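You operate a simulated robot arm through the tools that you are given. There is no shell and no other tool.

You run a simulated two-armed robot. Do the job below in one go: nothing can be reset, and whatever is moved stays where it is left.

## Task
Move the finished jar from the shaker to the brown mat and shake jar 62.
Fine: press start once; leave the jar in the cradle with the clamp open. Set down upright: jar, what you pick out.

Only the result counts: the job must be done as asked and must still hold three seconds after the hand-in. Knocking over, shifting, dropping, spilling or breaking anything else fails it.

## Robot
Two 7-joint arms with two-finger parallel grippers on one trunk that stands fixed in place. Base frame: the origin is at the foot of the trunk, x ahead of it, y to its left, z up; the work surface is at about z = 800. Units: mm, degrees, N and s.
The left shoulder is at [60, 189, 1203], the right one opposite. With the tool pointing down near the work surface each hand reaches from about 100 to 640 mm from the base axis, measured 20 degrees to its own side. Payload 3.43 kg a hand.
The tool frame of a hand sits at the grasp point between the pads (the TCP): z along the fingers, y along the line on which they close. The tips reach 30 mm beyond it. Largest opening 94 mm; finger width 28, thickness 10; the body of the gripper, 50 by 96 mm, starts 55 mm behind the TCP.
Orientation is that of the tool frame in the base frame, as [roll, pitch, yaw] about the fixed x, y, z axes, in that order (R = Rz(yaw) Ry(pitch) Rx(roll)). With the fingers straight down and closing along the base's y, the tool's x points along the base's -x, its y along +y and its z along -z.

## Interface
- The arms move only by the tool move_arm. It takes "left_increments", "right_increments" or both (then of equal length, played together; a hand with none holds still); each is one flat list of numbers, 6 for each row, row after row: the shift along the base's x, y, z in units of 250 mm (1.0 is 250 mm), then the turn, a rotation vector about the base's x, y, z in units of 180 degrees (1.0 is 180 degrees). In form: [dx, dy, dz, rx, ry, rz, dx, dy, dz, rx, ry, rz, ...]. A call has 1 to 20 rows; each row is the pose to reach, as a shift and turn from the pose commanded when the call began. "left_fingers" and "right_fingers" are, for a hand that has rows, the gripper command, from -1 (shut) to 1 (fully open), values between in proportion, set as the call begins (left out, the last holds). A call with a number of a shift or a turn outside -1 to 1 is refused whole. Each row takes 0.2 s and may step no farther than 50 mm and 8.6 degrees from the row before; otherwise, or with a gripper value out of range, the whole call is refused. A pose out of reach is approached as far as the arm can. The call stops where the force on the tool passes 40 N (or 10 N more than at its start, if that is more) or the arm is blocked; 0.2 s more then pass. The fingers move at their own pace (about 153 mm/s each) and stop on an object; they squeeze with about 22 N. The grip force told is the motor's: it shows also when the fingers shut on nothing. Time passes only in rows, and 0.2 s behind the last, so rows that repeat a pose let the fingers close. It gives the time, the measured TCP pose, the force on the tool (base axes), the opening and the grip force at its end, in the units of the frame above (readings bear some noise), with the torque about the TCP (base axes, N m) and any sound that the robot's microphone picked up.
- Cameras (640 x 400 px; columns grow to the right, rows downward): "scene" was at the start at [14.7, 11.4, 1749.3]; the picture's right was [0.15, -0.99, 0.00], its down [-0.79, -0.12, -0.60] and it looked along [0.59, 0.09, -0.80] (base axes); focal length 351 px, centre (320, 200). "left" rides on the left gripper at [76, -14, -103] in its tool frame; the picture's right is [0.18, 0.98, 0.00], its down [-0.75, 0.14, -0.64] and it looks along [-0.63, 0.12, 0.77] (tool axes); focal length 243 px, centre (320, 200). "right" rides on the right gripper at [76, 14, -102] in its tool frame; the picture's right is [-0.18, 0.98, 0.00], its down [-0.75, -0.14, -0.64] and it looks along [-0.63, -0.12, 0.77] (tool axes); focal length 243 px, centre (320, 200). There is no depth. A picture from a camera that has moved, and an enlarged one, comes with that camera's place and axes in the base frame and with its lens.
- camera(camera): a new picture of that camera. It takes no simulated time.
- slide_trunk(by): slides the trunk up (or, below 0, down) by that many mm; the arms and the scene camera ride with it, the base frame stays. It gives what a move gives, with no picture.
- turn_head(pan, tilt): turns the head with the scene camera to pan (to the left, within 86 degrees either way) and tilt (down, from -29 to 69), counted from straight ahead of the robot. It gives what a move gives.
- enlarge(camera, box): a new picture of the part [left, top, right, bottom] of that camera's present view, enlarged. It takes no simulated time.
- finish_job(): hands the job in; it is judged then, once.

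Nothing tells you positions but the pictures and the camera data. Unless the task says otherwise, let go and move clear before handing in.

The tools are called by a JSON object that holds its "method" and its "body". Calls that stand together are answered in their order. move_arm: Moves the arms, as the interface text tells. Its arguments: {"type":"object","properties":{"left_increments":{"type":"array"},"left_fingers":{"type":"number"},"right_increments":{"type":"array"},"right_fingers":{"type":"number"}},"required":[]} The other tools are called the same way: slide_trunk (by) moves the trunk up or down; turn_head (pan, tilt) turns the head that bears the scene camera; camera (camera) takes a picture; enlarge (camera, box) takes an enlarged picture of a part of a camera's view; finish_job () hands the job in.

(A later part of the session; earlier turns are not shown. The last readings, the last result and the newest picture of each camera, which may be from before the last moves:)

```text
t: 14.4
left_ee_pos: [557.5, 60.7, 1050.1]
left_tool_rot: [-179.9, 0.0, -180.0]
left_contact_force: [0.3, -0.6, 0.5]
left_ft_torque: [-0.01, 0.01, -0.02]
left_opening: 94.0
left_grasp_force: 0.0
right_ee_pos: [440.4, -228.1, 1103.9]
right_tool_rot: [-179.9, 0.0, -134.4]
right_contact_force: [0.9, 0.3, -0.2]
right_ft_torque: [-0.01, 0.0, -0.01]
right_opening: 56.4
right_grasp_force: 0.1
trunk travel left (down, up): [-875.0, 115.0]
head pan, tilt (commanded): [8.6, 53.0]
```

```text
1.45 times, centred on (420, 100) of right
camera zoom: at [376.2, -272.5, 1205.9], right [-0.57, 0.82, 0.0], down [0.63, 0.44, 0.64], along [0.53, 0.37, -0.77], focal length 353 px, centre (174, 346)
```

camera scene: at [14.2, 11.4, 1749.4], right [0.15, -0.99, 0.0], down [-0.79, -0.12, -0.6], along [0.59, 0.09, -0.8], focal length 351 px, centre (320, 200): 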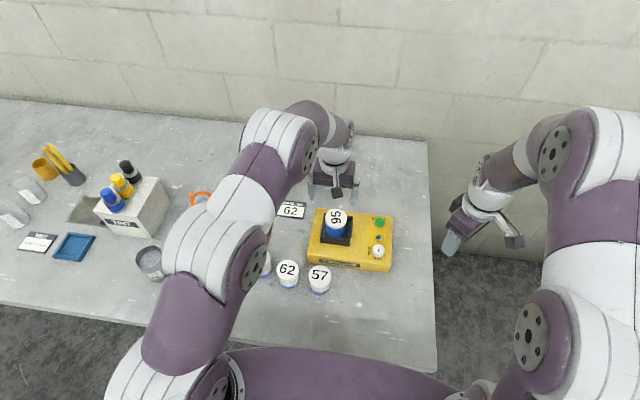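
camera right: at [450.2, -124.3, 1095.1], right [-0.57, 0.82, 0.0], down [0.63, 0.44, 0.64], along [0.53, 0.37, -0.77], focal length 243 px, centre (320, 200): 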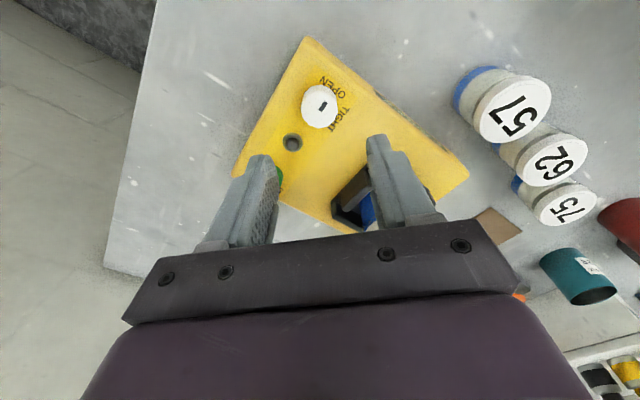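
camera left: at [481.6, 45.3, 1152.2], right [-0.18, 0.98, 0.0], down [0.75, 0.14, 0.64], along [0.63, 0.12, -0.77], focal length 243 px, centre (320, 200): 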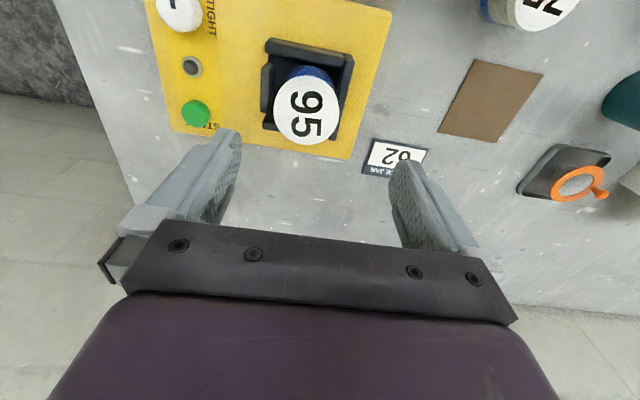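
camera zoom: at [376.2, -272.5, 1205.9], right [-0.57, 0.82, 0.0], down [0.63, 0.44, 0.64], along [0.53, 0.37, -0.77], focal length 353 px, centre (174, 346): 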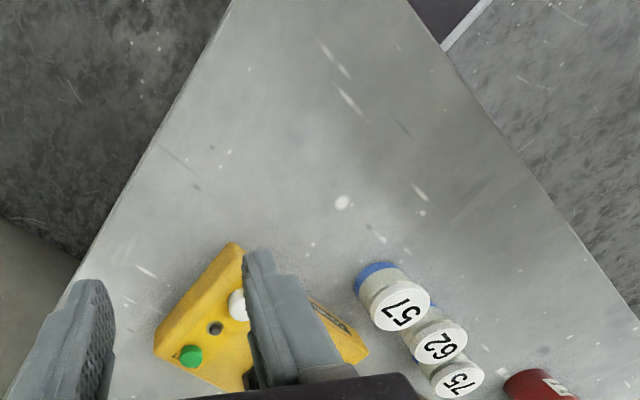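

Jar 95's lid top is at about z 931, centred near (561.5, 48), and the cradle walls reach about z 898, so I must grip only the top ~28 mm. I'll turn the left hand by -90° so the fingers close along x, which also keeps them clear of jar 62's neighbours later, and centre it over the jar.

{"method": "move_arm", "body": {"left_increments": [0.002, -0.005, 0, 0, 0, -0.0455, 0.004, -0.01, 0, 0, 0, -0.091, 0.006, -0.015, 0, 0, 0, -0.1365, 0.008, -0.02, 0, 0, 0, -0.182, 0.01, -0.025, 0, 0, 0, -0.2275, 0.012, -0.03, 0, 0, 0, -0.273, 0.014, -0.035, 0, 0, 0, -0.3185, 0.016, -0.04, 0, 0, 0, -0.364, 0.018, -0.045, 0, 0, 0, -0.4095, 0.018, -0.048, 0, 0, 0, -0.455, 0.018, -0.048, 0, 0, 0, -0.5, 0.018, -0.048, 0, 0, 0, -0.5]}}

{"method": "camera", "body": {"camera": "left"}}

{"method": "enlarge", "body": {"camera": "left", "box": [240, 30, 400, 150]}}

{"method": "camera", "body": {"camera": "scene"}}

```text
t: 17.0
left_ee_pos: [561.9, 48.0, 1051.4]
left_tool_rot: [180.0, 0.0, 89.9]
left_contact_force: [-0.2, 0.1, -0.5]
left_ft_torque: [-0.01, -0.03, 0.0]
left_opening: 94.1
left_grasp_force: 0.1
right_ee_pos: [440.8, -228.8, 1102.2]
right_tool_rot: [-179.8, 0.0, -134.5]
right_contact_force: [-0.7, 0.4, 1.0]
right_ft_torque: [0.02, -0.01, -0.02]
right_opening: 56.4
right_grasp_force: 0.0
trunk travel left (down, up): [-875.0, 115.0]
head pan, tilt (commanded): [8.6, 53.0]
```

```text
taken
camera left: at [546.9, 123.8, 1153.0], right [0.98, 0.18, 0.0], down [0.14, -0.75, 0.64], along [0.12, -0.63, -0.77], focal length 243 px, centre (320, 200)
```

left: 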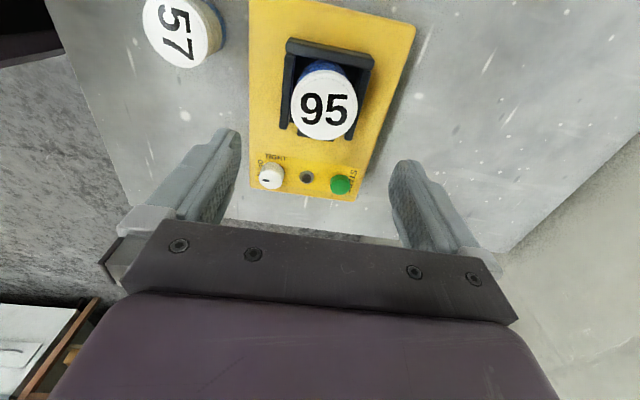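

```text
3.33 times, centred on (320, 90) of left
camera zoom: at [546.9, 123.8, 1153.0], right [0.98, 0.18, 0.0], down [0.14, -0.75, 0.64], along [0.12, -0.63, -0.77], focal length 809 px, centre (320, 567)
```

zoom: 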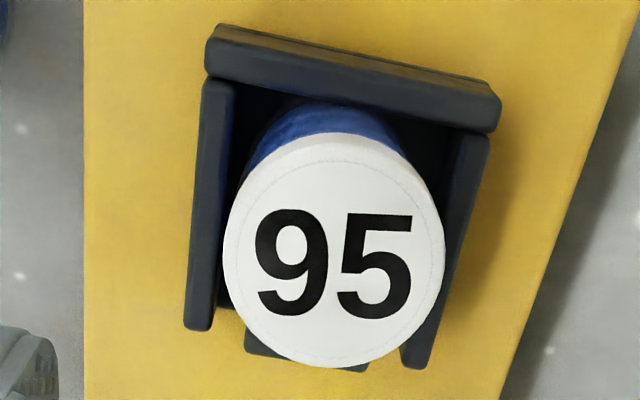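

```text
taken
camera scene: at [14.9, 11.3, 1749.3], right [0.15, -0.99, 0.0], down [-0.79, -0.12, -0.6], along [0.59, 0.09, -0.8], focal length 351 px, centre (320, 200)
```

scene: 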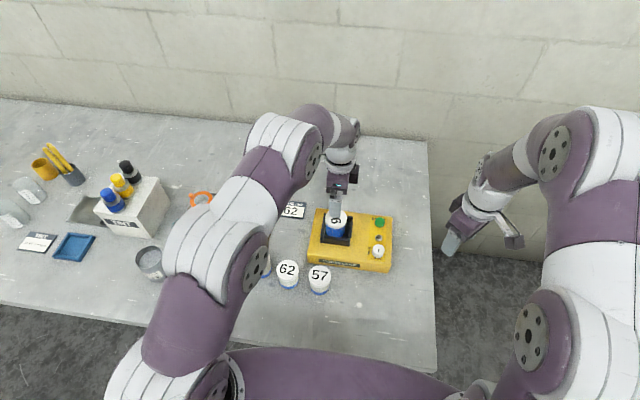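

Triangulating jar 95's lid from two left-hand views puts it at about (565, 47.7), top z 921.5, Ø62.7 mm. The cavity runs x 532–598 and y 9–77.5, with wall tops at about 885. I'll descend partway and check the alignment.

{"method": "move_arm", "body": {"left_increments": [0.016, 0, -0.14, 0, 0, 0, 0.016, 0, -0.28, 0, 0, 0, 0.016, 0, -0.42, 0, 0, 0, 0.016, 0, -0.42, 0, 0, 0]}}

{"method": "camera", "body": {"camera": "left"}}

{"method": "enlarge", "body": {"camera": "scene", "box": [305, 170, 385, 250]}}

```text
t: 18.0
left_ee_pos: [565.0, 50.1, 943.7]
left_tool_rot: [-180.0, 0.0, 89.9]
left_contact_force: [0.1, 0.0, 0.8]
left_ft_torque: [-0.04, -0.05, 0.01]
left_opening: 93.8
left_grasp_force: 0.0
right_ee_pos: [440.4, -227.3, 1103.5]
right_tool_rot: [-180.0, 0.0, -134.5]
right_contact_force: [-0.8, 0.2, -0.6]
right_ft_torque: [0.05, 0.03, -0.03]
right_opening: 56.6
right_grasp_force: 0.1
trunk travel left (down, up): [-875.0, 115.0]
head pan, tilt (commanded): [8.6, 53.0]
```

```text
taken
camera left: at [549.8, 125.2, 1045.8], right [0.98, 0.18, 0.0], down [0.14, -0.75, 0.64], along [0.12, -0.63, -0.77], focal length 243 px, centre (320, 200)
```

left: 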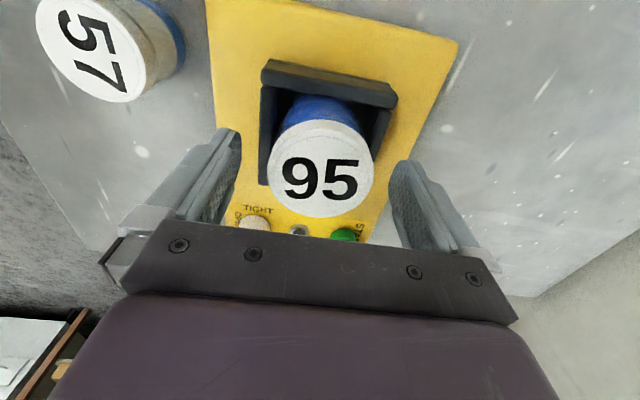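

```text
5.00 times, centred on (345, 210) of scene
camera zoom: at [14.7, 11.2, 1749.4], right [0.15, -0.99, 0.0], down [-0.79, -0.12, -0.6], along [0.59, 0.09, -0.8], focal length 1755 px, centre (195, 150)
```

zoom: 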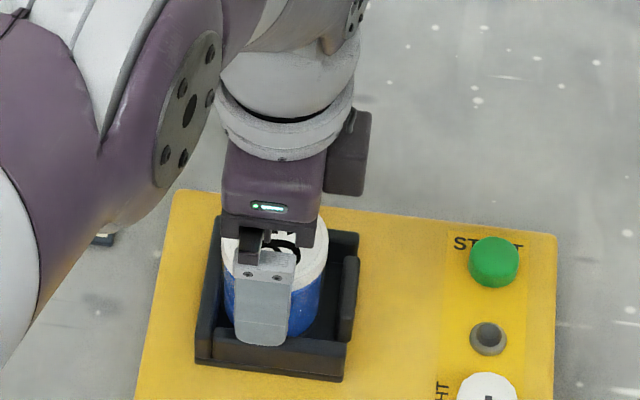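

{"method": "enlarge", "body": {"camera": "left", "box": [230, 100, 410, 230]}}

```text
3.08 times, centred on (320, 165) of left
camera zoom: at [549.8, 125.2, 1045.8], right [0.98, 0.18, 0.0], down [0.14, -0.75, 0.64], along [0.12, -0.63, -0.77], focal length 746 px, centre (320, 308)
```

zoom: 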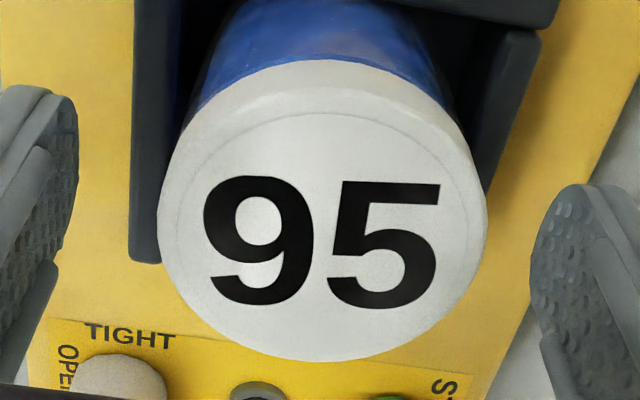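

The alignment is good in x, and the jar sits about 2 mm towards -y of the axis. I'll correct, lower to about TCP z 920, and close on the lid.

{"method": "move_arm", "body": {"left_increments": [0.004, -0.008, -0.05, 0, 0, 0, 0.004, -0.008, -0.094, 0, 0, 0, 0.004, -0.008, -0.094, 0, 0, 0]}}

{"method": "enlarge", "body": {"camera": "left", "box": [200, 90, 440, 250]}}

{"method": "enlarge", "body": {"camera": "scene", "box": [305, 190, 385, 250]}}

```text
t: 18.8
left_ee_pos: [565.8, 47.2, 919.0]
left_tool_rot: [179.9, 0.0, 90.0]
left_contact_force: [-0.5, -0.2, 0.1]
left_ft_torque: [0.01, 0.0, 0.04]
left_opening: 93.9
left_grasp_force: 0.1
right_ee_pos: [440.2, -228.0, 1103.9]
right_tool_rot: [-179.9, 0.0, -134.5]
right_contact_force: [-0.8, -0.2, -0.1]
right_ft_torque: [0.0, 0.0, -0.04]
right_opening: 56.5
right_grasp_force: 0.1
trunk travel left (down, up): [-875.0, 115.0]
head pan, tilt (commanded): [8.6, 53.0]
```

```text
2.50 times, centred on (320, 170) of left
camera zoom: at [550.5, 123.3, 1021.6], right [0.98, 0.18, 0.0], down [0.14, -0.75, 0.64], along [0.12, -0.63, -0.77], focal length 606 px, centre (320, 275)
```

zoom: 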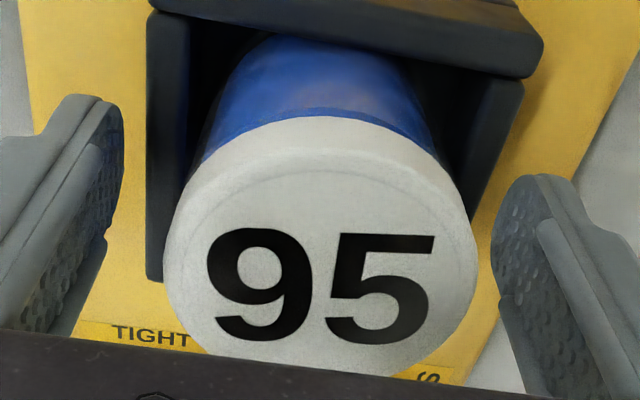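

```text
6.67 times, centred on (345, 220) of scene
camera zoom: at [14.6, 11.3, 1749.4], right [0.15, -0.99, 0.0], down [-0.79, -0.12, -0.6], along [0.59, 0.09, -0.8], focal length 2341 px, centre (153, 67)
```

zoom: 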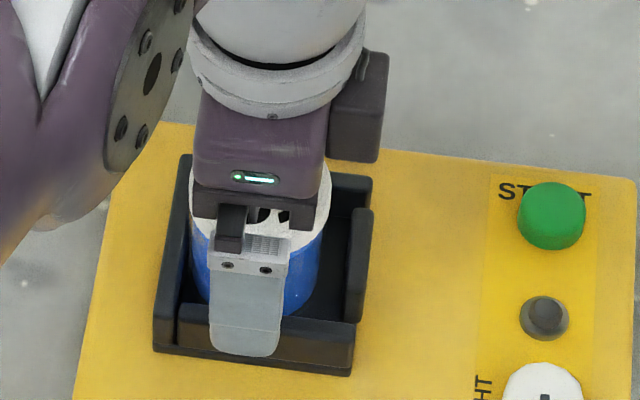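

There is no contact with the walls. I'll close the fingers on the jar.

{"method": "move_arm", "body": {"left_increments": [0, 0, 0, 0, 0, 0, 0, 0, 0, 0, 0, 0, 0, 0, 0, 0, 0, 0], "left_fingers": -1}}

{"method": "enlarge", "body": {"camera": "left", "box": [200, 90, 440, 250]}}

{"method": "enlarge", "body": {"camera": "scene", "box": [305, 190, 385, 250]}}

```text
t: 19.6
left_ee_pos: [565.6, 46.8, 919.2]
left_tool_rot: [179.9, 0.0, 89.9]
left_contact_force: [-0.5, -0.2, 0.2]
left_ft_torque: [-0.02, -0.01, -0.03]
left_opening: 60.0
left_grasp_force: 22.3
right_ee_pos: [441.0, -229.3, 1102.9]
right_tool_rot: [-179.9, 0.0, -134.5]
right_contact_force: [0.6, 0.2, -0.3]
right_ft_torque: [-0.02, -0.01, -0.01]
right_opening: 56.3
right_grasp_force: 0.0
trunk travel left (down, up): [-875.0, 115.0]
head pan, tilt (commanded): [8.6, 53.0]
```

```text
2.50 times, centred on (320, 170) of left
camera zoom: at [550.6, 123.3, 1021.5], right [0.98, 0.18, 0.0], down [0.14, -0.75, 0.64], along [0.12, -0.63, -0.77], focal length 606 px, centre (320, 275)
```

zoom: 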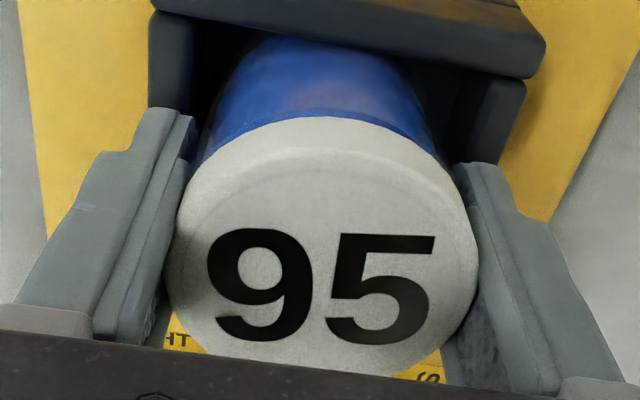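

```text
6.67 times, centred on (345, 220) of scene
camera zoom: at [14.9, 11.3, 1749.3], right [0.15, -0.99, 0.0], down [-0.79, -0.12, -0.6], along [0.59, 0.09, -0.8], focal length 2341 px, centre (153, 67)
```

zoom: 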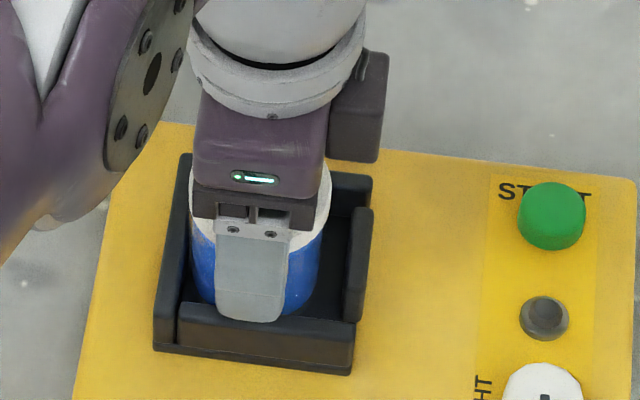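

The grip is firm at 60 mm and the jar didn't move. I'll lift it straight up out of the cradle.

{"method": "move_arm", "body": {"left_increments": [0, 0, 0.04, 0, 0, 0, 0, 0, 0.1, 0, 0, 0, 0, 0, 0.2, 0, 0, 0, 0, 0, 0.35, 0, 0, 0, 0, 0, 0.5, 0, 0, 0]}}

{"method": "camera", "body": {"camera": "left"}}

{"method": "enlarge", "body": {"camera": "scene", "box": [230, 150, 430, 290]}}

```text
t: 20.8
left_ee_pos: [563.2, 45.3, 1047.3]
left_tool_rot: [-180.0, 0.0, 89.9]
left_contact_force: [-0.4, -0.1, -2.6]
left_ft_torque: [-0.03, 0.0, 0.01]
left_opening: 58.1
left_grasp_force: 21.6
right_ee_pos: [440.6, -227.8, 1103.4]
right_tool_rot: [-179.9, -0.1, -134.5]
right_contact_force: [0.2, 0.2, 0.6]
right_ft_torque: [0.0, -0.01, 0.0]
right_opening: 56.1
right_grasp_force: 0.0
trunk travel left (down, up): [-875.0, 115.0]
head pan, tilt (commanded): [8.6, 53.0]
```

```text
taken
camera left: at [549.1, 121.2, 1149.4], right [0.98, 0.18, 0.0], down [0.14, -0.75, 0.64], along [0.12, -0.63, -0.77], focal length 243 px, centre (320, 200)
```

left: 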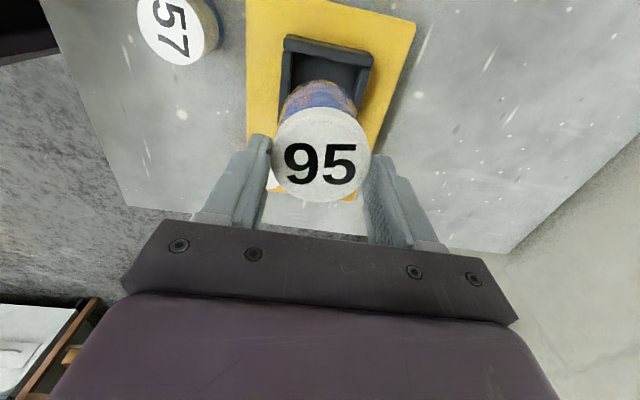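

```text
2.86 times, centred on (330, 220) of scene
camera zoom: at [14.0, 11.3, 1749.3], right [0.15, -0.99, 0.0], down [-0.79, -0.12, -0.6], along [0.6, 0.09, -0.8], focal length 1003 px, centre (291, 143)
```

zoom: 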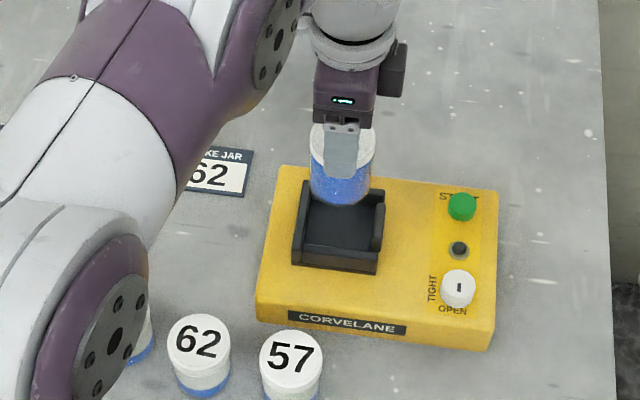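

{"method": "enlarge", "body": {"camera": "left", "box": [220, 20, 420, 220]}}

{"method": "enlarge", "body": {"camera": "scene", "box": [305, 170, 375, 230]}}

{"method": "move_arm", "body": {"left_increments": [0, 0, 0, 0, 0, 0, 0, 0, 0, 0, 0, 0]}}

```text
2.00 times, centred on (320, 120) of left
camera zoom: at [549.1, 121.2, 1149.4], right [0.98, 0.18, 0.0], down [0.14, -0.75, 0.64], along [0.12, -0.63, -0.77], focal length 485 px, centre (320, 360)
```

zoom: 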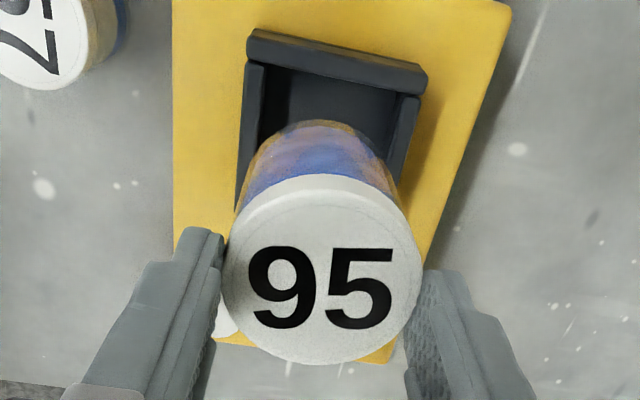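

```text
6.67 times, centred on (340, 200) of scene
camera zoom: at [14.0, 11.3, 1749.3], right [0.15, -0.99, 0.0], down [-0.79, -0.12, -0.6], along [0.6, 0.09, -0.8], focal length 2341 px, centre (187, 200)
```

zoom: 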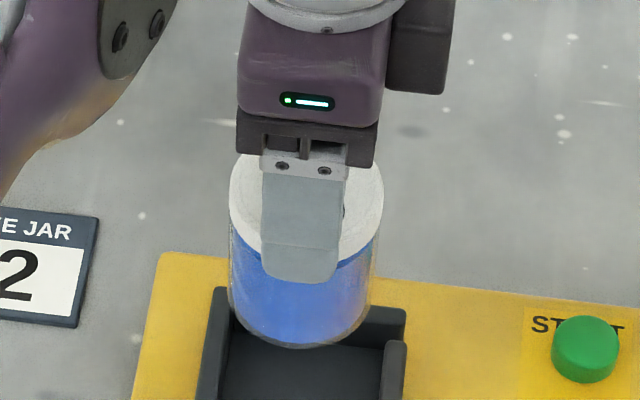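

```text
t: 21.4
left_ee_pos: [565.2, 45.3, 1047.0]
left_tool_rot: [180.0, 0.0, 90.0]
left_contact_force: [0.3, -0.5, -1.5]
left_ft_torque: [-0.01, -0.02, 0.02]
left_opening: 58.1
left_grasp_force: 21.6
right_ee_pos: [439.0, -228.6, 1103.0]
right_tool_rot: [-180.0, 0.0, -134.4]
right_contact_force: [-0.1, -0.6, 0.1]
right_ft_torque: [0.03, 0.04, 0.01]
right_opening: 56.2
right_grasp_force: 0.0
trunk travel left (down, up): [-875.0, 115.0]
head pan, tilt (commanded): [8.6, 53.0]
```

The jar appears to sit lower in the grip than when I closed. I'll check whether it is still slipping.

{"method": "enlarge", "body": {"camera": "left", "box": [220, 20, 420, 220]}}

{"method": "enlarge", "body": {"camera": "scene", "box": [305, 170, 375, 230]}}

{"method": "enlarge", "body": {"camera": "right", "box": [200, 100, 500, 300]}}

```text
2.00 times, centred on (320, 120) of left
camera zoom: at [549.7, 121.2, 1149.1], right [0.98, 0.18, 0.0], down [0.14, -0.75, 0.64], along [0.12, -0.63, -0.77], focal length 485 px, centre (320, 360)
```

zoom: 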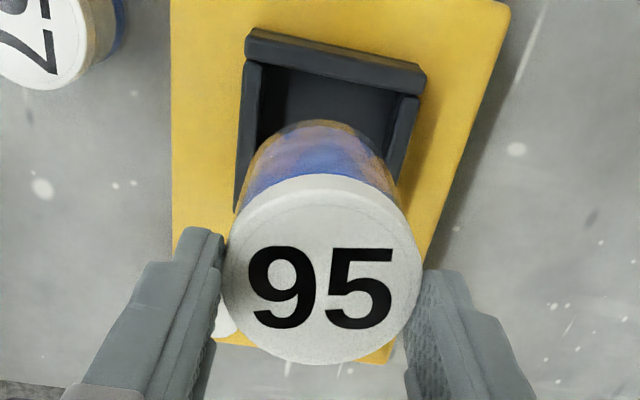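

```text
6.67 times, centred on (340, 200) of scene
camera zoom: at [14.8, 11.3, 1749.4], right [0.15, -0.99, 0.0], down [-0.79, -0.12, -0.6], along [0.59, 0.09, -0.8], focal length 2341 px, centre (187, 200)
```

zoom: 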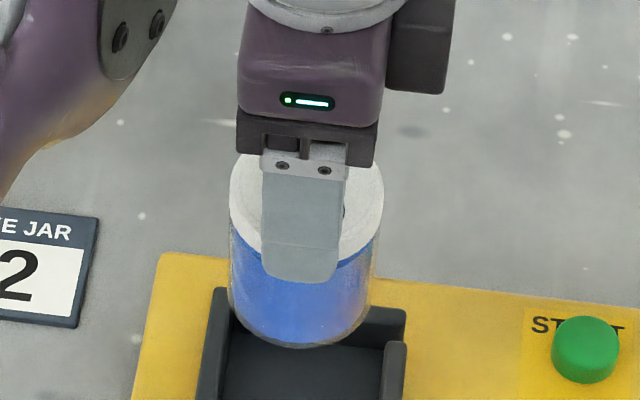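

```text
2.00 times, centred on (350, 200) of right
camera zoom: at [376.6, -272.5, 1205.7], right [-0.57, 0.82, 0.0], down [0.63, 0.44, 0.64], along [0.53, 0.37, -0.77], focal length 485 px, centre (260, 200)
```

zoom: 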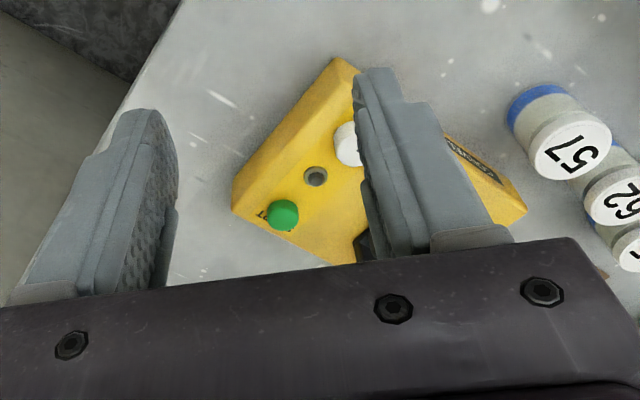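

The slip has stopped. The fingers slid up the slippery glass until they gripped the lid alone (Ø58), with the tips at the lid's lower edge, and the jar holds steady and upright. I'll carry it gently towards the mat.

{"method": "move_arm", "body": {"left_increments": [-0.003, 0.03, 0, 0, 0, 0, -0.008, 0.1, 0, 0, 0, 0, -0.015, 0.2, 0, 0, 0, 0, -0.022, 0.3, 0, 0, 0, 0, -0.029, 0.4, 0, 0, 0, 0, -0.036, 0.5, 0, 0, 0, 0, -0.043, 0.6, 0, 0, 0, 0, -0.05, 0.7, 0, 0, 0, 0, -0.055, 0.77, 0, 0, 0, 0, -0.06, 0.8, 0, 0, 0, 0]}}

{"method": "camera", "body": {"camera": "left"}}

{"method": "camera", "body": {"camera": "scene"}}

```text
t: 23.6
left_ee_pos: [551.2, 245.9, 1045.9]
left_tool_rot: [179.9, 0.1, 90.0]
left_contact_force: [0.9, -0.9, -1.8]
left_ft_torque: [0.02, 0.02, -0.04]
left_opening: 58.0
left_grasp_force: 22.5
right_ee_pos: [440.5, -228.0, 1103.9]
right_tool_rot: [-179.8, 0.0, -134.5]
right_contact_force: [0.0, -0.1, -0.2]
right_ft_torque: [-0.01, -0.04, 0.05]
right_opening: 56.2
right_grasp_force: 0.0
trunk travel left (down, up): [-875.0, 115.0]
head pan, tilt (commanded): [8.6, 53.0]
```

```text
taken
camera left: at [537.4, 322.7, 1148.6], right [0.98, 0.18, 0.0], down [0.14, -0.75, 0.64], along [0.12, -0.63, -0.77], focal length 243 px, centre (320, 200)
```

left: 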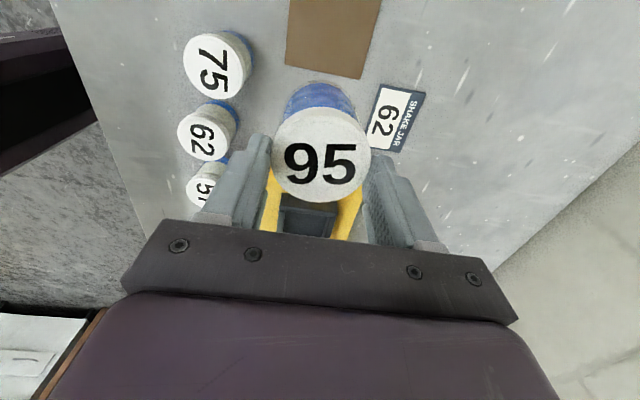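

```text
taken
camera scene: at [15.1, 11.5, 1749.3], right [0.15, -0.99, 0.0], down [-0.79, -0.12, -0.6], along [0.59, 0.09, -0.8], focal length 351 px, centre (320, 200)
```

scene: 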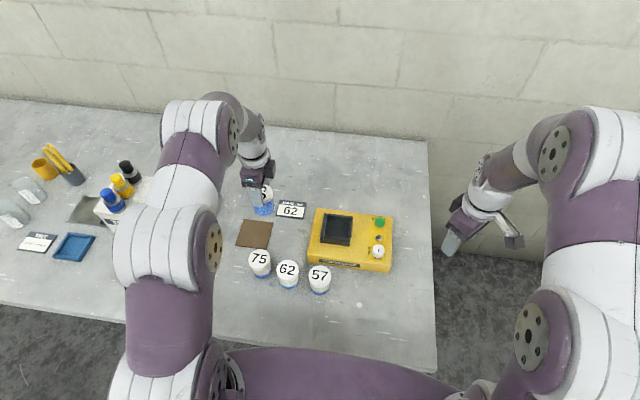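

The mat is centred near (555, 300). I'll move above it and lower most of the way.

{"method": "move_arm", "body": {"left_increments": [0.006, 0.07, 0, 0, 0, 0, 0.012, 0.15, 0, 0, 0, 0, 0.015, 0.2, 0, 0, 0, 0, 0.016, 0.216, -0.05, 0, 0, 0, 0.016, 0.216, -0.12, 0, 0, 0, 0.016, 0.216, -0.2, 0, 0, 0, 0.016, 0.216, -0.28, 0, 0, 0, 0.016, 0.216, -0.36, 0, 0, 0, 0.016, 0.216, -0.42, 0, 0, 0, 0.016, 0.216, -0.44, 0, 0, 0]}}

{"method": "camera", "body": {"camera": "left"}}

{"method": "enlarge", "body": {"camera": "scene", "box": [215, 160, 325, 260]}}

```text
t: 25.8
left_ee_pos: [554.3, 299.7, 935.4]
left_tool_rot: [-179.9, 0.0, 90.0]
left_contact_force: [-0.4, -0.4, -1.7]
left_ft_torque: [0.02, -0.01, 0.0]
left_opening: 58.2
left_grasp_force: 22.3
right_ee_pos: [440.0, -227.9, 1103.5]
right_tool_rot: [-179.9, 0.0, -134.4]
right_contact_force: [-0.4, -0.2, -0.1]
right_ft_torque: [0.0, 0.03, 0.0]
right_opening: 56.5
right_grasp_force: 0.0
trunk travel left (down, up): [-875.0, 115.0]
head pan, tilt (commanded): [8.6, 53.0]
```

```text
taken
camera left: at [539.6, 375.3, 1037.8], right [0.98, 0.18, 0.0], down [0.14, -0.75, 0.64], along [0.12, -0.63, -0.77], focal length 243 px, centre (320, 200)
```

left: 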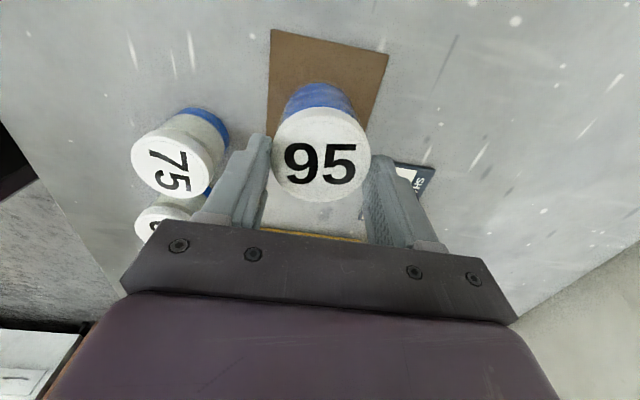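

```text
4.00 times, centred on (270, 210) of scene
camera zoom: at [15.1, 11.7, 1749.3], right [0.15, -0.99, 0.0], down [-0.79, -0.12, -0.6], along [0.59, 0.09, -0.8], focal length 1404 px, centre (520, 160)
```

zoom: 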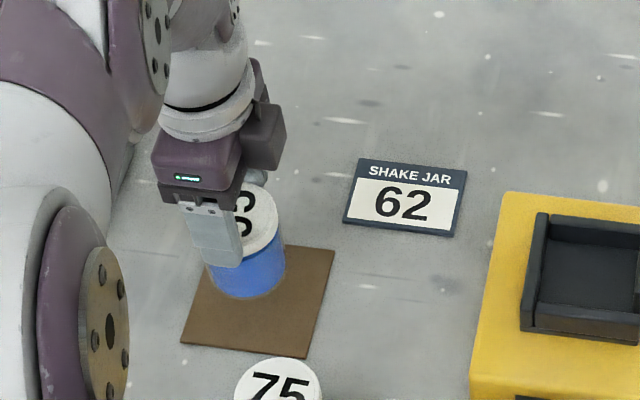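

The jar is centred over the mat (x 506–604, y 250–349). I'll lower it further in small steps.

{"method": "move_arm", "body": {"left_increments": [0, 0, -0.05, 0, 0, 0, 0, 0, -0.1, 0, 0, 0, 0, 0, -0.1, 0, 0, 0]}}

{"method": "enlarge", "body": {"camera": "scene", "box": [235, 190, 295, 250]}}

{"method": "camera", "body": {"camera": "left"}}

```text
t: 26.6
left_ee_pos: [554.5, 302.1, 910.9]
left_tool_rot: [180.0, 0.0, 90.0]
left_contact_force: [-1.0, 0.1, -2.3]
left_ft_torque: [0.01, 0.01, 0.02]
left_opening: 58.3
left_grasp_force: 21.8
right_ee_pos: [440.6, -227.7, 1103.3]
right_tool_rot: [-179.9, 0.0, -134.6]
right_contact_force: [0.1, -0.5, -1.2]
right_ft_torque: [0.03, 0.0, 0.03]
right_opening: 56.5
right_grasp_force: 0.1
trunk travel left (down, up): [-875.0, 115.0]
head pan, tilt (commanded): [8.6, 53.0]
```

```text
6.67 times, centred on (265, 220) of scene
camera zoom: at [14.8, 11.3, 1749.3], right [0.15, -0.99, 0.0], down [-0.79, -0.12, -0.6], along [0.59, 0.09, -0.8], focal length 2341 px, centre (687, 67)
```

zoom: 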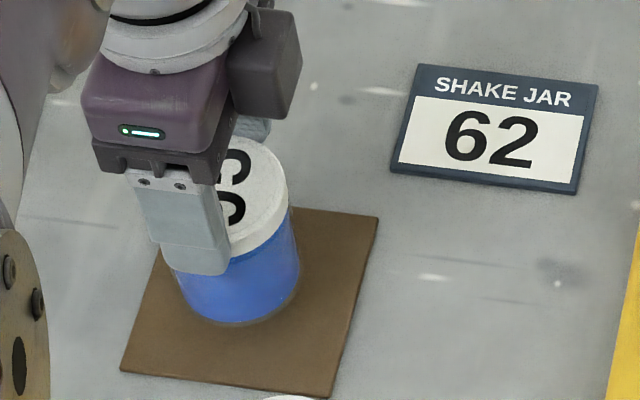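

```text
taken
camera left: at [539.9, 376.7, 1013.4], right [0.98, 0.18, 0.0], down [0.14, -0.75, 0.64], along [0.12, -0.63, -0.77], focal length 243 px, centre (320, 200)
```

left: 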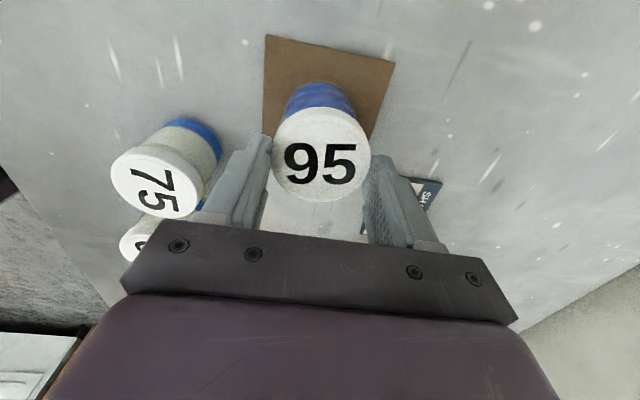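

{"method": "move_arm", "body": {"left_increments": [0, -0.004, -0.024, 0, 0, 0, 0, -0.004, -0.024, 0, 0, 0]}}

{"method": "enlarge", "body": {"camera": "scene", "box": [235, 190, 295, 250]}}

```text
t: 27.2
left_ee_pos: [553.9, 299.7, 905.7]
left_tool_rot: [180.0, 0.0, 90.0]
left_contact_force: [1.1, 0.5, -2.3]
left_ft_torque: [0.0, 0.02, -0.06]
left_opening: 58.3
left_grasp_force: 21.4
right_ee_pos: [440.3, -227.4, 1103.6]
right_tool_rot: [-179.9, 0.0, -134.6]
right_contact_force: [-0.5, -0.3, -0.4]
right_ft_torque: [-0.01, -0.03, -0.01]
right_opening: 56.4
right_grasp_force: 0.1
trunk travel left (down, up): [-875.0, 115.0]
head pan, tilt (commanded): [8.6, 53.0]
```

```text
6.67 times, centred on (265, 220) of scene
camera zoom: at [14.9, 11.4, 1749.3], right [0.15, -0.99, 0.0], down [-0.79, -0.12, -0.6], along [0.59, 0.09, -0.8], focal length 2341 px, centre (687, 67)
```

zoom: 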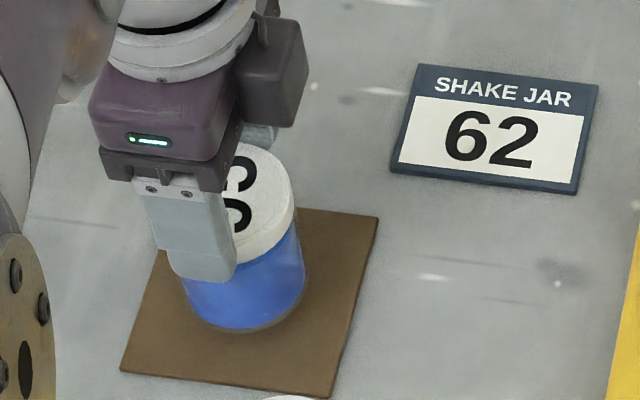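

{"method": "move_arm", "body": {"left_increments": [0, 0, -0.02, 0, 0, 0, 0, 0, -0.02, 0, 0, 0]}}

{"method": "move_arm", "body": {"left_increments": [0, 0, -0.01, 0, 0, 0, 0, 0, -0.01, 0, 0, 0]}}

{"method": "enlarge", "body": {"camera": "scene", "box": [235, 190, 295, 250]}}

```text
t: 27.8
left_ee_pos: [555.0, 298.8, 901.4]
left_tool_rot: [180.0, -0.1, 90.0]
left_contact_force: [-0.6, -0.6, -2.2]
left_ft_torque: [-0.02, 0.03, -0.02]
left_opening: 58.0
left_grasp_force: 22.0
right_ee_pos: [440.8, -227.2, 1103.1]
right_tool_rot: [-180.0, -0.1, -134.6]
right_contact_force: [-0.2, 0.8, -0.4]
right_ft_torque: [0.01, 0.01, -0.01]
right_opening: 56.4
right_grasp_force: 0.0
trunk travel left (down, up): [-875.0, 115.0]
head pan, tilt (commanded): [8.6, 53.0]
```

```text
t: 28.4
left_ee_pos: [554.7, 300.3, 899.0]
left_tool_rot: [180.0, 0.0, 90.0]
left_contact_force: [-0.1, 0.1, -1.8]
left_ft_torque: [-0.05, -0.01, 0.01]
left_opening: 58.1
left_grasp_force: 21.7
right_ee_pos: [440.8, -228.5, 1103.6]
right_tool_rot: [-179.9, 0.0, -134.5]
right_contact_force: [0.1, 0.2, 0.1]
right_ft_torque: [-0.01, -0.02, 0.0]
right_opening: 56.2
right_grasp_force: 0.1
trunk travel left (down, up): [-875.0, 115.0]
head pan, tilt (commanded): [8.6, 53.0]
```

```text
6.67 times, centred on (265, 220) of scene
camera zoom: at [15.0, 11.5, 1749.3], right [0.15, -0.99, 0.0], down [-0.79, -0.12, -0.6], along [0.59, 0.09, -0.8], focal length 2341 px, centre (687, 67)
```

zoom: 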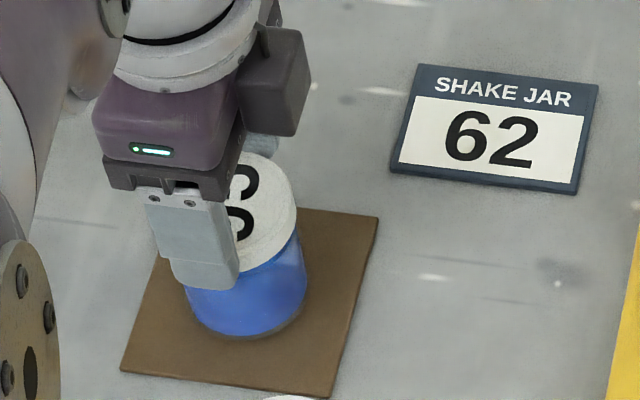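

Force still shows only the jar's weight (~2 N), so I'll keep lowering in small steps.

{"method": "move_arm", "body": {"left_increments": [0, 0, -0.01, 0, 0, 0, 0, 0, -0.01, 0, 0, 0]}}

{"method": "move_arm", "body": {"left_increments": [0, 0, -0.008, 0, 0, 0, 0, 0, -0.008, 0, 0, 0]}}

{"method": "move_arm", "body": {"left_increments": [0, 0, -0.006, 0, 0, 0, 0, 0, -0.006, 0, 0, 0]}}

{"method": "enlarge", "body": {"camera": "scene", "box": [235, 190, 295, 250]}}

```text
t: 29.0
left_ee_pos: [554.6, 299.8, 896.6]
left_tool_rot: [180.0, -0.1, 90.0]
left_contact_force: [0.7, 0.5, -0.8]
left_ft_torque: [0.01, 0.01, 0.0]
left_opening: 58.2
left_grasp_force: 22.5
right_ee_pos: [439.7, -227.3, 1102.7]
right_tool_rot: [-179.9, 0.0, -134.5]
right_contact_force: [0.5, -0.2, -0.2]
right_ft_torque: [0.0, 0.03, 0.01]
right_opening: 56.5
right_grasp_force: 0.2
trunk travel left (down, up): [-875.0, 115.0]
head pan, tilt (commanded): [8.6, 53.0]
```

```text
t: 29.6
left_ee_pos: [555.0, 298.8, 896.8]
left_tool_rot: [179.9, 0.1, 90.1]
left_contact_force: [-1.0, -1.7, 7.0]
left_ft_torque: [-0.13, -0.2, -0.05]
left_opening: 58.0
left_grasp_force: 21.4
right_ee_pos: [439.0, -228.9, 1103.1]
right_tool_rot: [-180.0, 0.1, -134.5]
right_contact_force: [0.0, 1.0, 0.6]
right_ft_torque: [0.0, 0.04, 0.03]
right_opening: 56.4
right_grasp_force: 0.0
trunk travel left (down, up): [-875.0, 115.0]
head pan, tilt (commanded): [8.6, 53.0]
```

```text
t: 30.2
left_ee_pos: [554.2, 299.3, 894.9]
left_tool_rot: [179.8, -0.1, 90.0]
left_contact_force: [-0.9, -1.8, 16.5]
left_ft_torque: [-0.24, -0.16, 0.03]
left_opening: 58.4
left_grasp_force: 21.7
right_ee_pos: [438.7, -228.7, 1104.1]
right_tool_rot: [-179.8, 0.2, -134.4]
right_contact_force: [-0.4, 1.2, 0.0]
right_ft_torque: [0.03, 0.0, -0.01]
right_opening: 56.5
right_grasp_force: 0.1
trunk travel left (down, up): [-875.0, 115.0]
head pan, tilt (commanded): [8.6, 53.0]
```

```text
6.67 times, centred on (265, 220) of scene
camera zoom: at [11.9, 9.7, 1749.5], right [0.15, -0.99, 0.0], down [-0.79, -0.12, -0.6], along [0.6, 0.09, -0.8], focal length 2341 px, centre (687, 67)
```

zoom: 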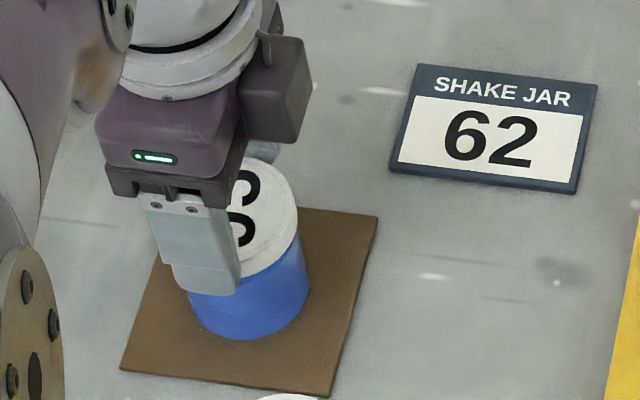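

The jar is on the mat (force now pushes up). I'll relieve the pressure and release.

{"method": "move_arm", "body": {"left_increments": [0, 0, 0.01, 0, 0, 0, 0, 0, 0.01, 0, 0, 0]}}

{"method": "move_arm", "body": {"left_increments": [0, 0, 0, 0, 0, 0, 0, 0, 0, 0, 0, 0], "left_fingers": 0.8}}

{"method": "camera", "body": {"camera": "left"}}

{"method": "enlarge", "body": {"camera": "scene", "box": [235, 190, 295, 250]}}

```text
t: 30.8
left_ee_pos: [553.4, 299.0, 894.0]
left_tool_rot: [179.9, 0.0, 90.0]
left_contact_force: [0.1, -2.4, 4.8]
left_ft_torque: [-0.16, -0.23, -0.09]
left_opening: 58.1
left_grasp_force: 22.3
right_ee_pos: [438.9, -228.7, 1103.3]
right_tool_rot: [-179.9, 0.1, -134.5]
right_contact_force: [0.3, 0.1, -1.0]
right_ft_torque: [-0.01, 0.0, 0.01]
right_opening: 56.5
right_grasp_force: 0.1
trunk travel left (down, up): [-875.0, 115.0]
head pan, tilt (commanded): [8.6, 53.0]
```

```text
t: 31.4
left_ee_pos: [555.9, 300.5, 895.3]
left_tool_rot: [-180.0, 0.0, 90.0]
left_contact_force: [-0.6, 0.5, -0.3]
left_ft_torque: [-0.03, -0.01, 0.0]
left_opening: 84.4
left_grasp_force: 0.2
right_ee_pos: [439.9, -228.6, 1104.7]
right_tool_rot: [-179.9, 0.0, -134.6]
right_contact_force: [-0.1, -0.6, -0.1]
right_ft_torque: [0.01, -0.02, -0.03]
right_opening: 56.2
right_grasp_force: 0.0
trunk travel left (down, up): [-875.0, 115.0]
head pan, tilt (commanded): [8.6, 53.0]
```

```text
taken
camera left: at [540.1, 375.1, 997.2], right [0.98, 0.18, 0.0], down [0.14, -0.75, 0.64], along [0.12, -0.63, -0.77], focal length 243 px, centre (320, 200)
```

left: 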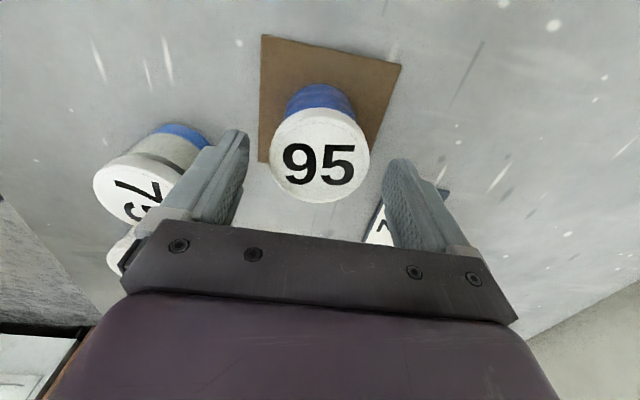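

```text
6.67 times, centred on (265, 220) of scene
camera zoom: at [14.6, 11.1, 1749.3], right [0.15, -0.99, 0.0], down [-0.79, -0.12, -0.6], along [0.59, 0.09, -0.8], focal length 2341 px, centre (687, 67)
```

zoom: 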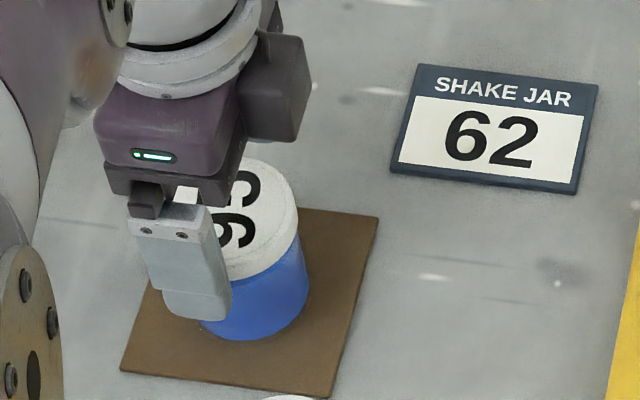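

Jar 95 stands on the mat. I'll lift clear and move above jar 62 at about (414,159).

{"method": "move_arm", "body": {"left_increments": [0, 0, 0.06, 0, 0, 0, 0, 0, 0.2, 0, 0, 0, 0, 0, 0.36, 0, 0, 0, 0, 0, 0.5, 0, 0, 0, -0.1, -0.1, 0.5, 0, 0, 0, -0.22, -0.22, 0.5, 0, 0, 0, -0.34, -0.34, 0.5, 0, 0, 0, -0.46, -0.46, 0.5, 0, 0, 0, -0.56, -0.56, 0.5, 0, 0, 0, -0.56, -0.56, 0.5, 0, 0, 0]}}

{"method": "camera", "body": {"camera": "left"}}

{"method": "camera", "body": {"camera": "scene"}}

```text
t: 33.6
left_ee_pos: [415.7, 156.9, 1016.7]
left_tool_rot: [-180.0, 0.0, 90.0]
left_contact_force: [0.4, 0.2, 0.1]
left_ft_torque: [0.03, 0.01, 0.01]
left_opening: 84.4
left_grasp_force: 0.0
right_ee_pos: [440.5, -227.5, 1103.5]
right_tool_rot: [-179.9, 0.1, -134.5]
right_contact_force: [0.2, 0.5, 0.2]
right_ft_torque: [-0.01, 0.0, -0.01]
right_opening: 56.2
right_grasp_force: 0.1
trunk travel left (down, up): [-875.0, 115.0]
head pan, tilt (commanded): [8.6, 53.0]
```

```text
taken
camera left: at [400.7, 232.7, 1119.6], right [0.98, 0.18, 0.0], down [0.14, -0.75, 0.64], along [0.12, -0.63, -0.77], focal length 243 px, centre (320, 200)
```

left: 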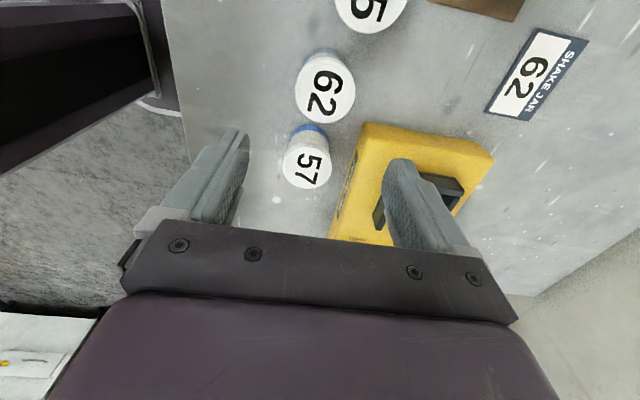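

```text
taken
camera scene: at [15.3, 12.2, 1749.3], right [0.15, -0.99, 0.0], down [-0.79, -0.12, -0.6], along [0.59, 0.09, -0.8], focal length 351 px, centre (320, 200)
```

scene: 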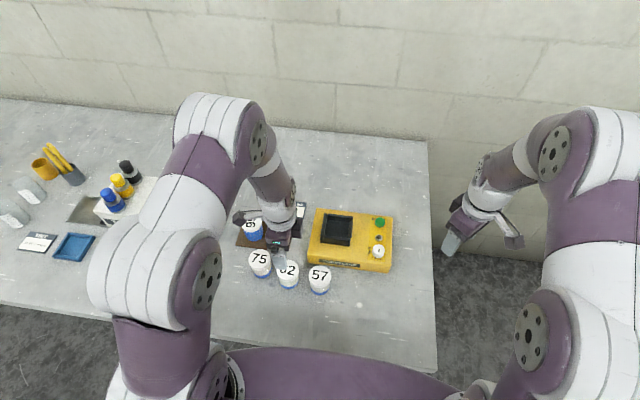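

{"method": "enlarge", "body": {"camera": "left", "box": [260, 30, 400, 130]}}

{"method": "enlarge", "body": {"camera": "scene", "box": [225, 200, 335, 300]}}

```text
4.00 times, centred on (330, 80) of left
camera zoom: at [400.7, 232.7, 1119.6], right [0.98, 0.18, 0.0], down [0.14, -0.75, 0.64], along [0.12, -0.63, -0.77], focal length 970 px, centre (280, 680)
```

zoom: 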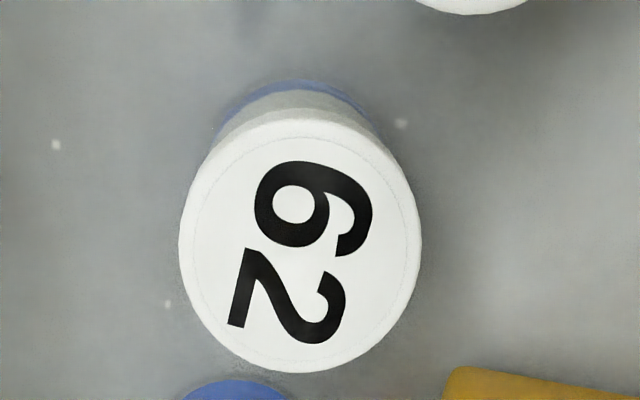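

```text
4.00 times, centred on (280, 250) of scene
camera zoom: at [15.3, 12.2, 1749.3], right [0.15, -0.99, 0.0], down [-0.79, -0.12, -0.6], along [0.59, 0.09, -0.8], focal length 1404 px, centre (480, 0)
```

zoom: 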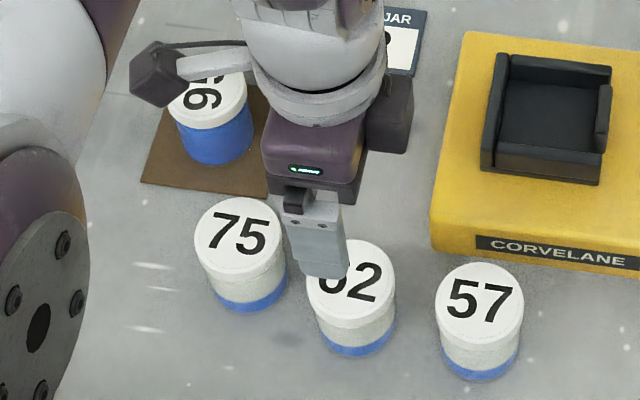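

Jar 62's lid centre is about (418, 164.5). I'll shift by (+3.3, +8) and lower partway to check.

{"method": "move_arm", "body": {"left_increments": [0.013, 0.032, -0.1, 0, 0, 0, 0.013, 0.032, -0.2, 0, 0, 0, 0.013, 0.032, -0.26, 0, 0, 0, 0.013, 0.032, -0.26, 0, 0, 0]}}

{"method": "camera", "body": {"camera": "left"}}

{"method": "enlarge", "body": {"camera": "left", "box": [240, 60, 400, 180]}}

{"method": "enlarge", "body": {"camera": "scene", "box": [225, 200, 335, 300]}}

```text
t: 34.6
left_ee_pos: [418.7, 168.7, 953.1]
left_tool_rot: [180.0, 0.0, 89.9]
left_contact_force: [0.4, 0.0, -0.5]
left_ft_torque: [-0.03, 0.01, -0.04]
left_opening: 84.4
left_grasp_force: 0.2
right_ee_pos: [440.5, -228.1, 1103.4]
right_tool_rot: [-179.9, 0.0, -134.6]
right_contact_force: [0.3, 0.8, -0.5]
right_ft_torque: [0.0, -0.03, -0.03]
right_opening: 56.4
right_grasp_force: 0.1
trunk travel left (down, up): [-875.0, 115.0]
head pan, tilt (commanded): [8.6, 53.0]
```

```text
taken
camera left: at [404.4, 243.4, 1056.2], right [0.98, 0.18, 0.0], down [0.14, -0.75, 0.64], along [0.12, -0.63, -0.77], focal length 243 px, centre (320, 200)
```

left: 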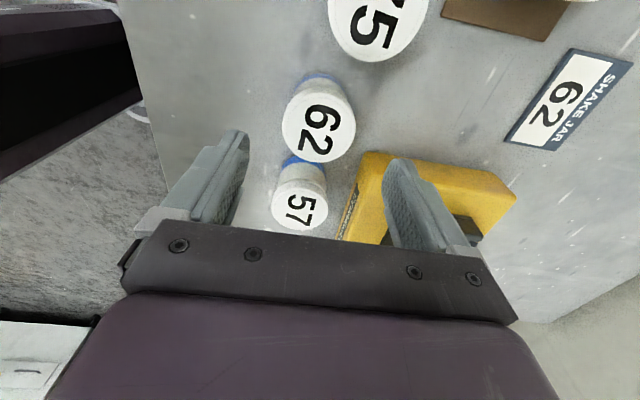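

```text
3.33 times, centred on (320, 120) of left
camera zoom: at [404.4, 243.4, 1056.2], right [0.98, 0.18, 0.0], down [0.14, -0.75, 0.64], along [0.12, -0.63, -0.77], focal length 809 px, centre (320, 467)
```

zoom: 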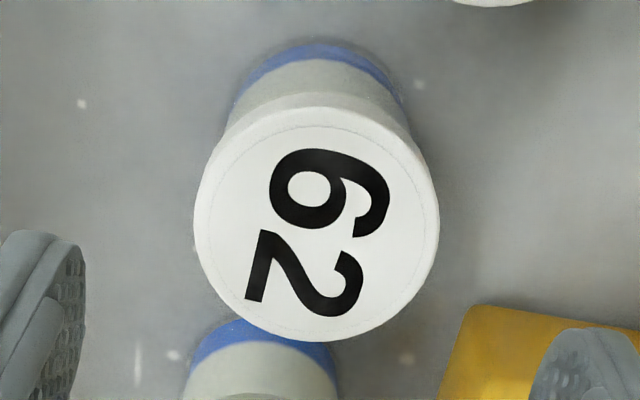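

```text
4.00 times, centred on (280, 250) of scene
camera zoom: at [14.7, 11.4, 1749.3], right [0.15, -0.99, 0.0], down [-0.79, -0.12, -0.6], along [0.59, 0.09, -0.8], focal length 1404 px, centre (480, 0)
```

zoom: 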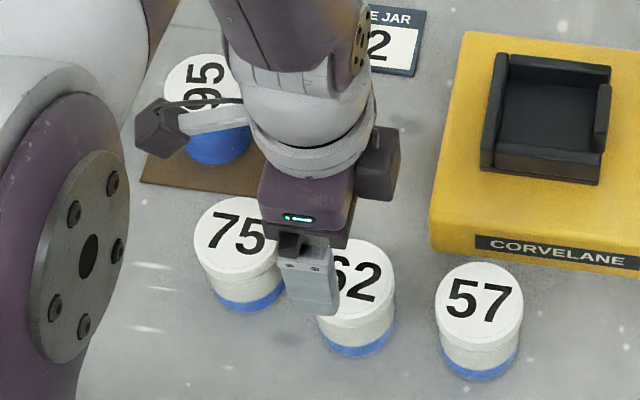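

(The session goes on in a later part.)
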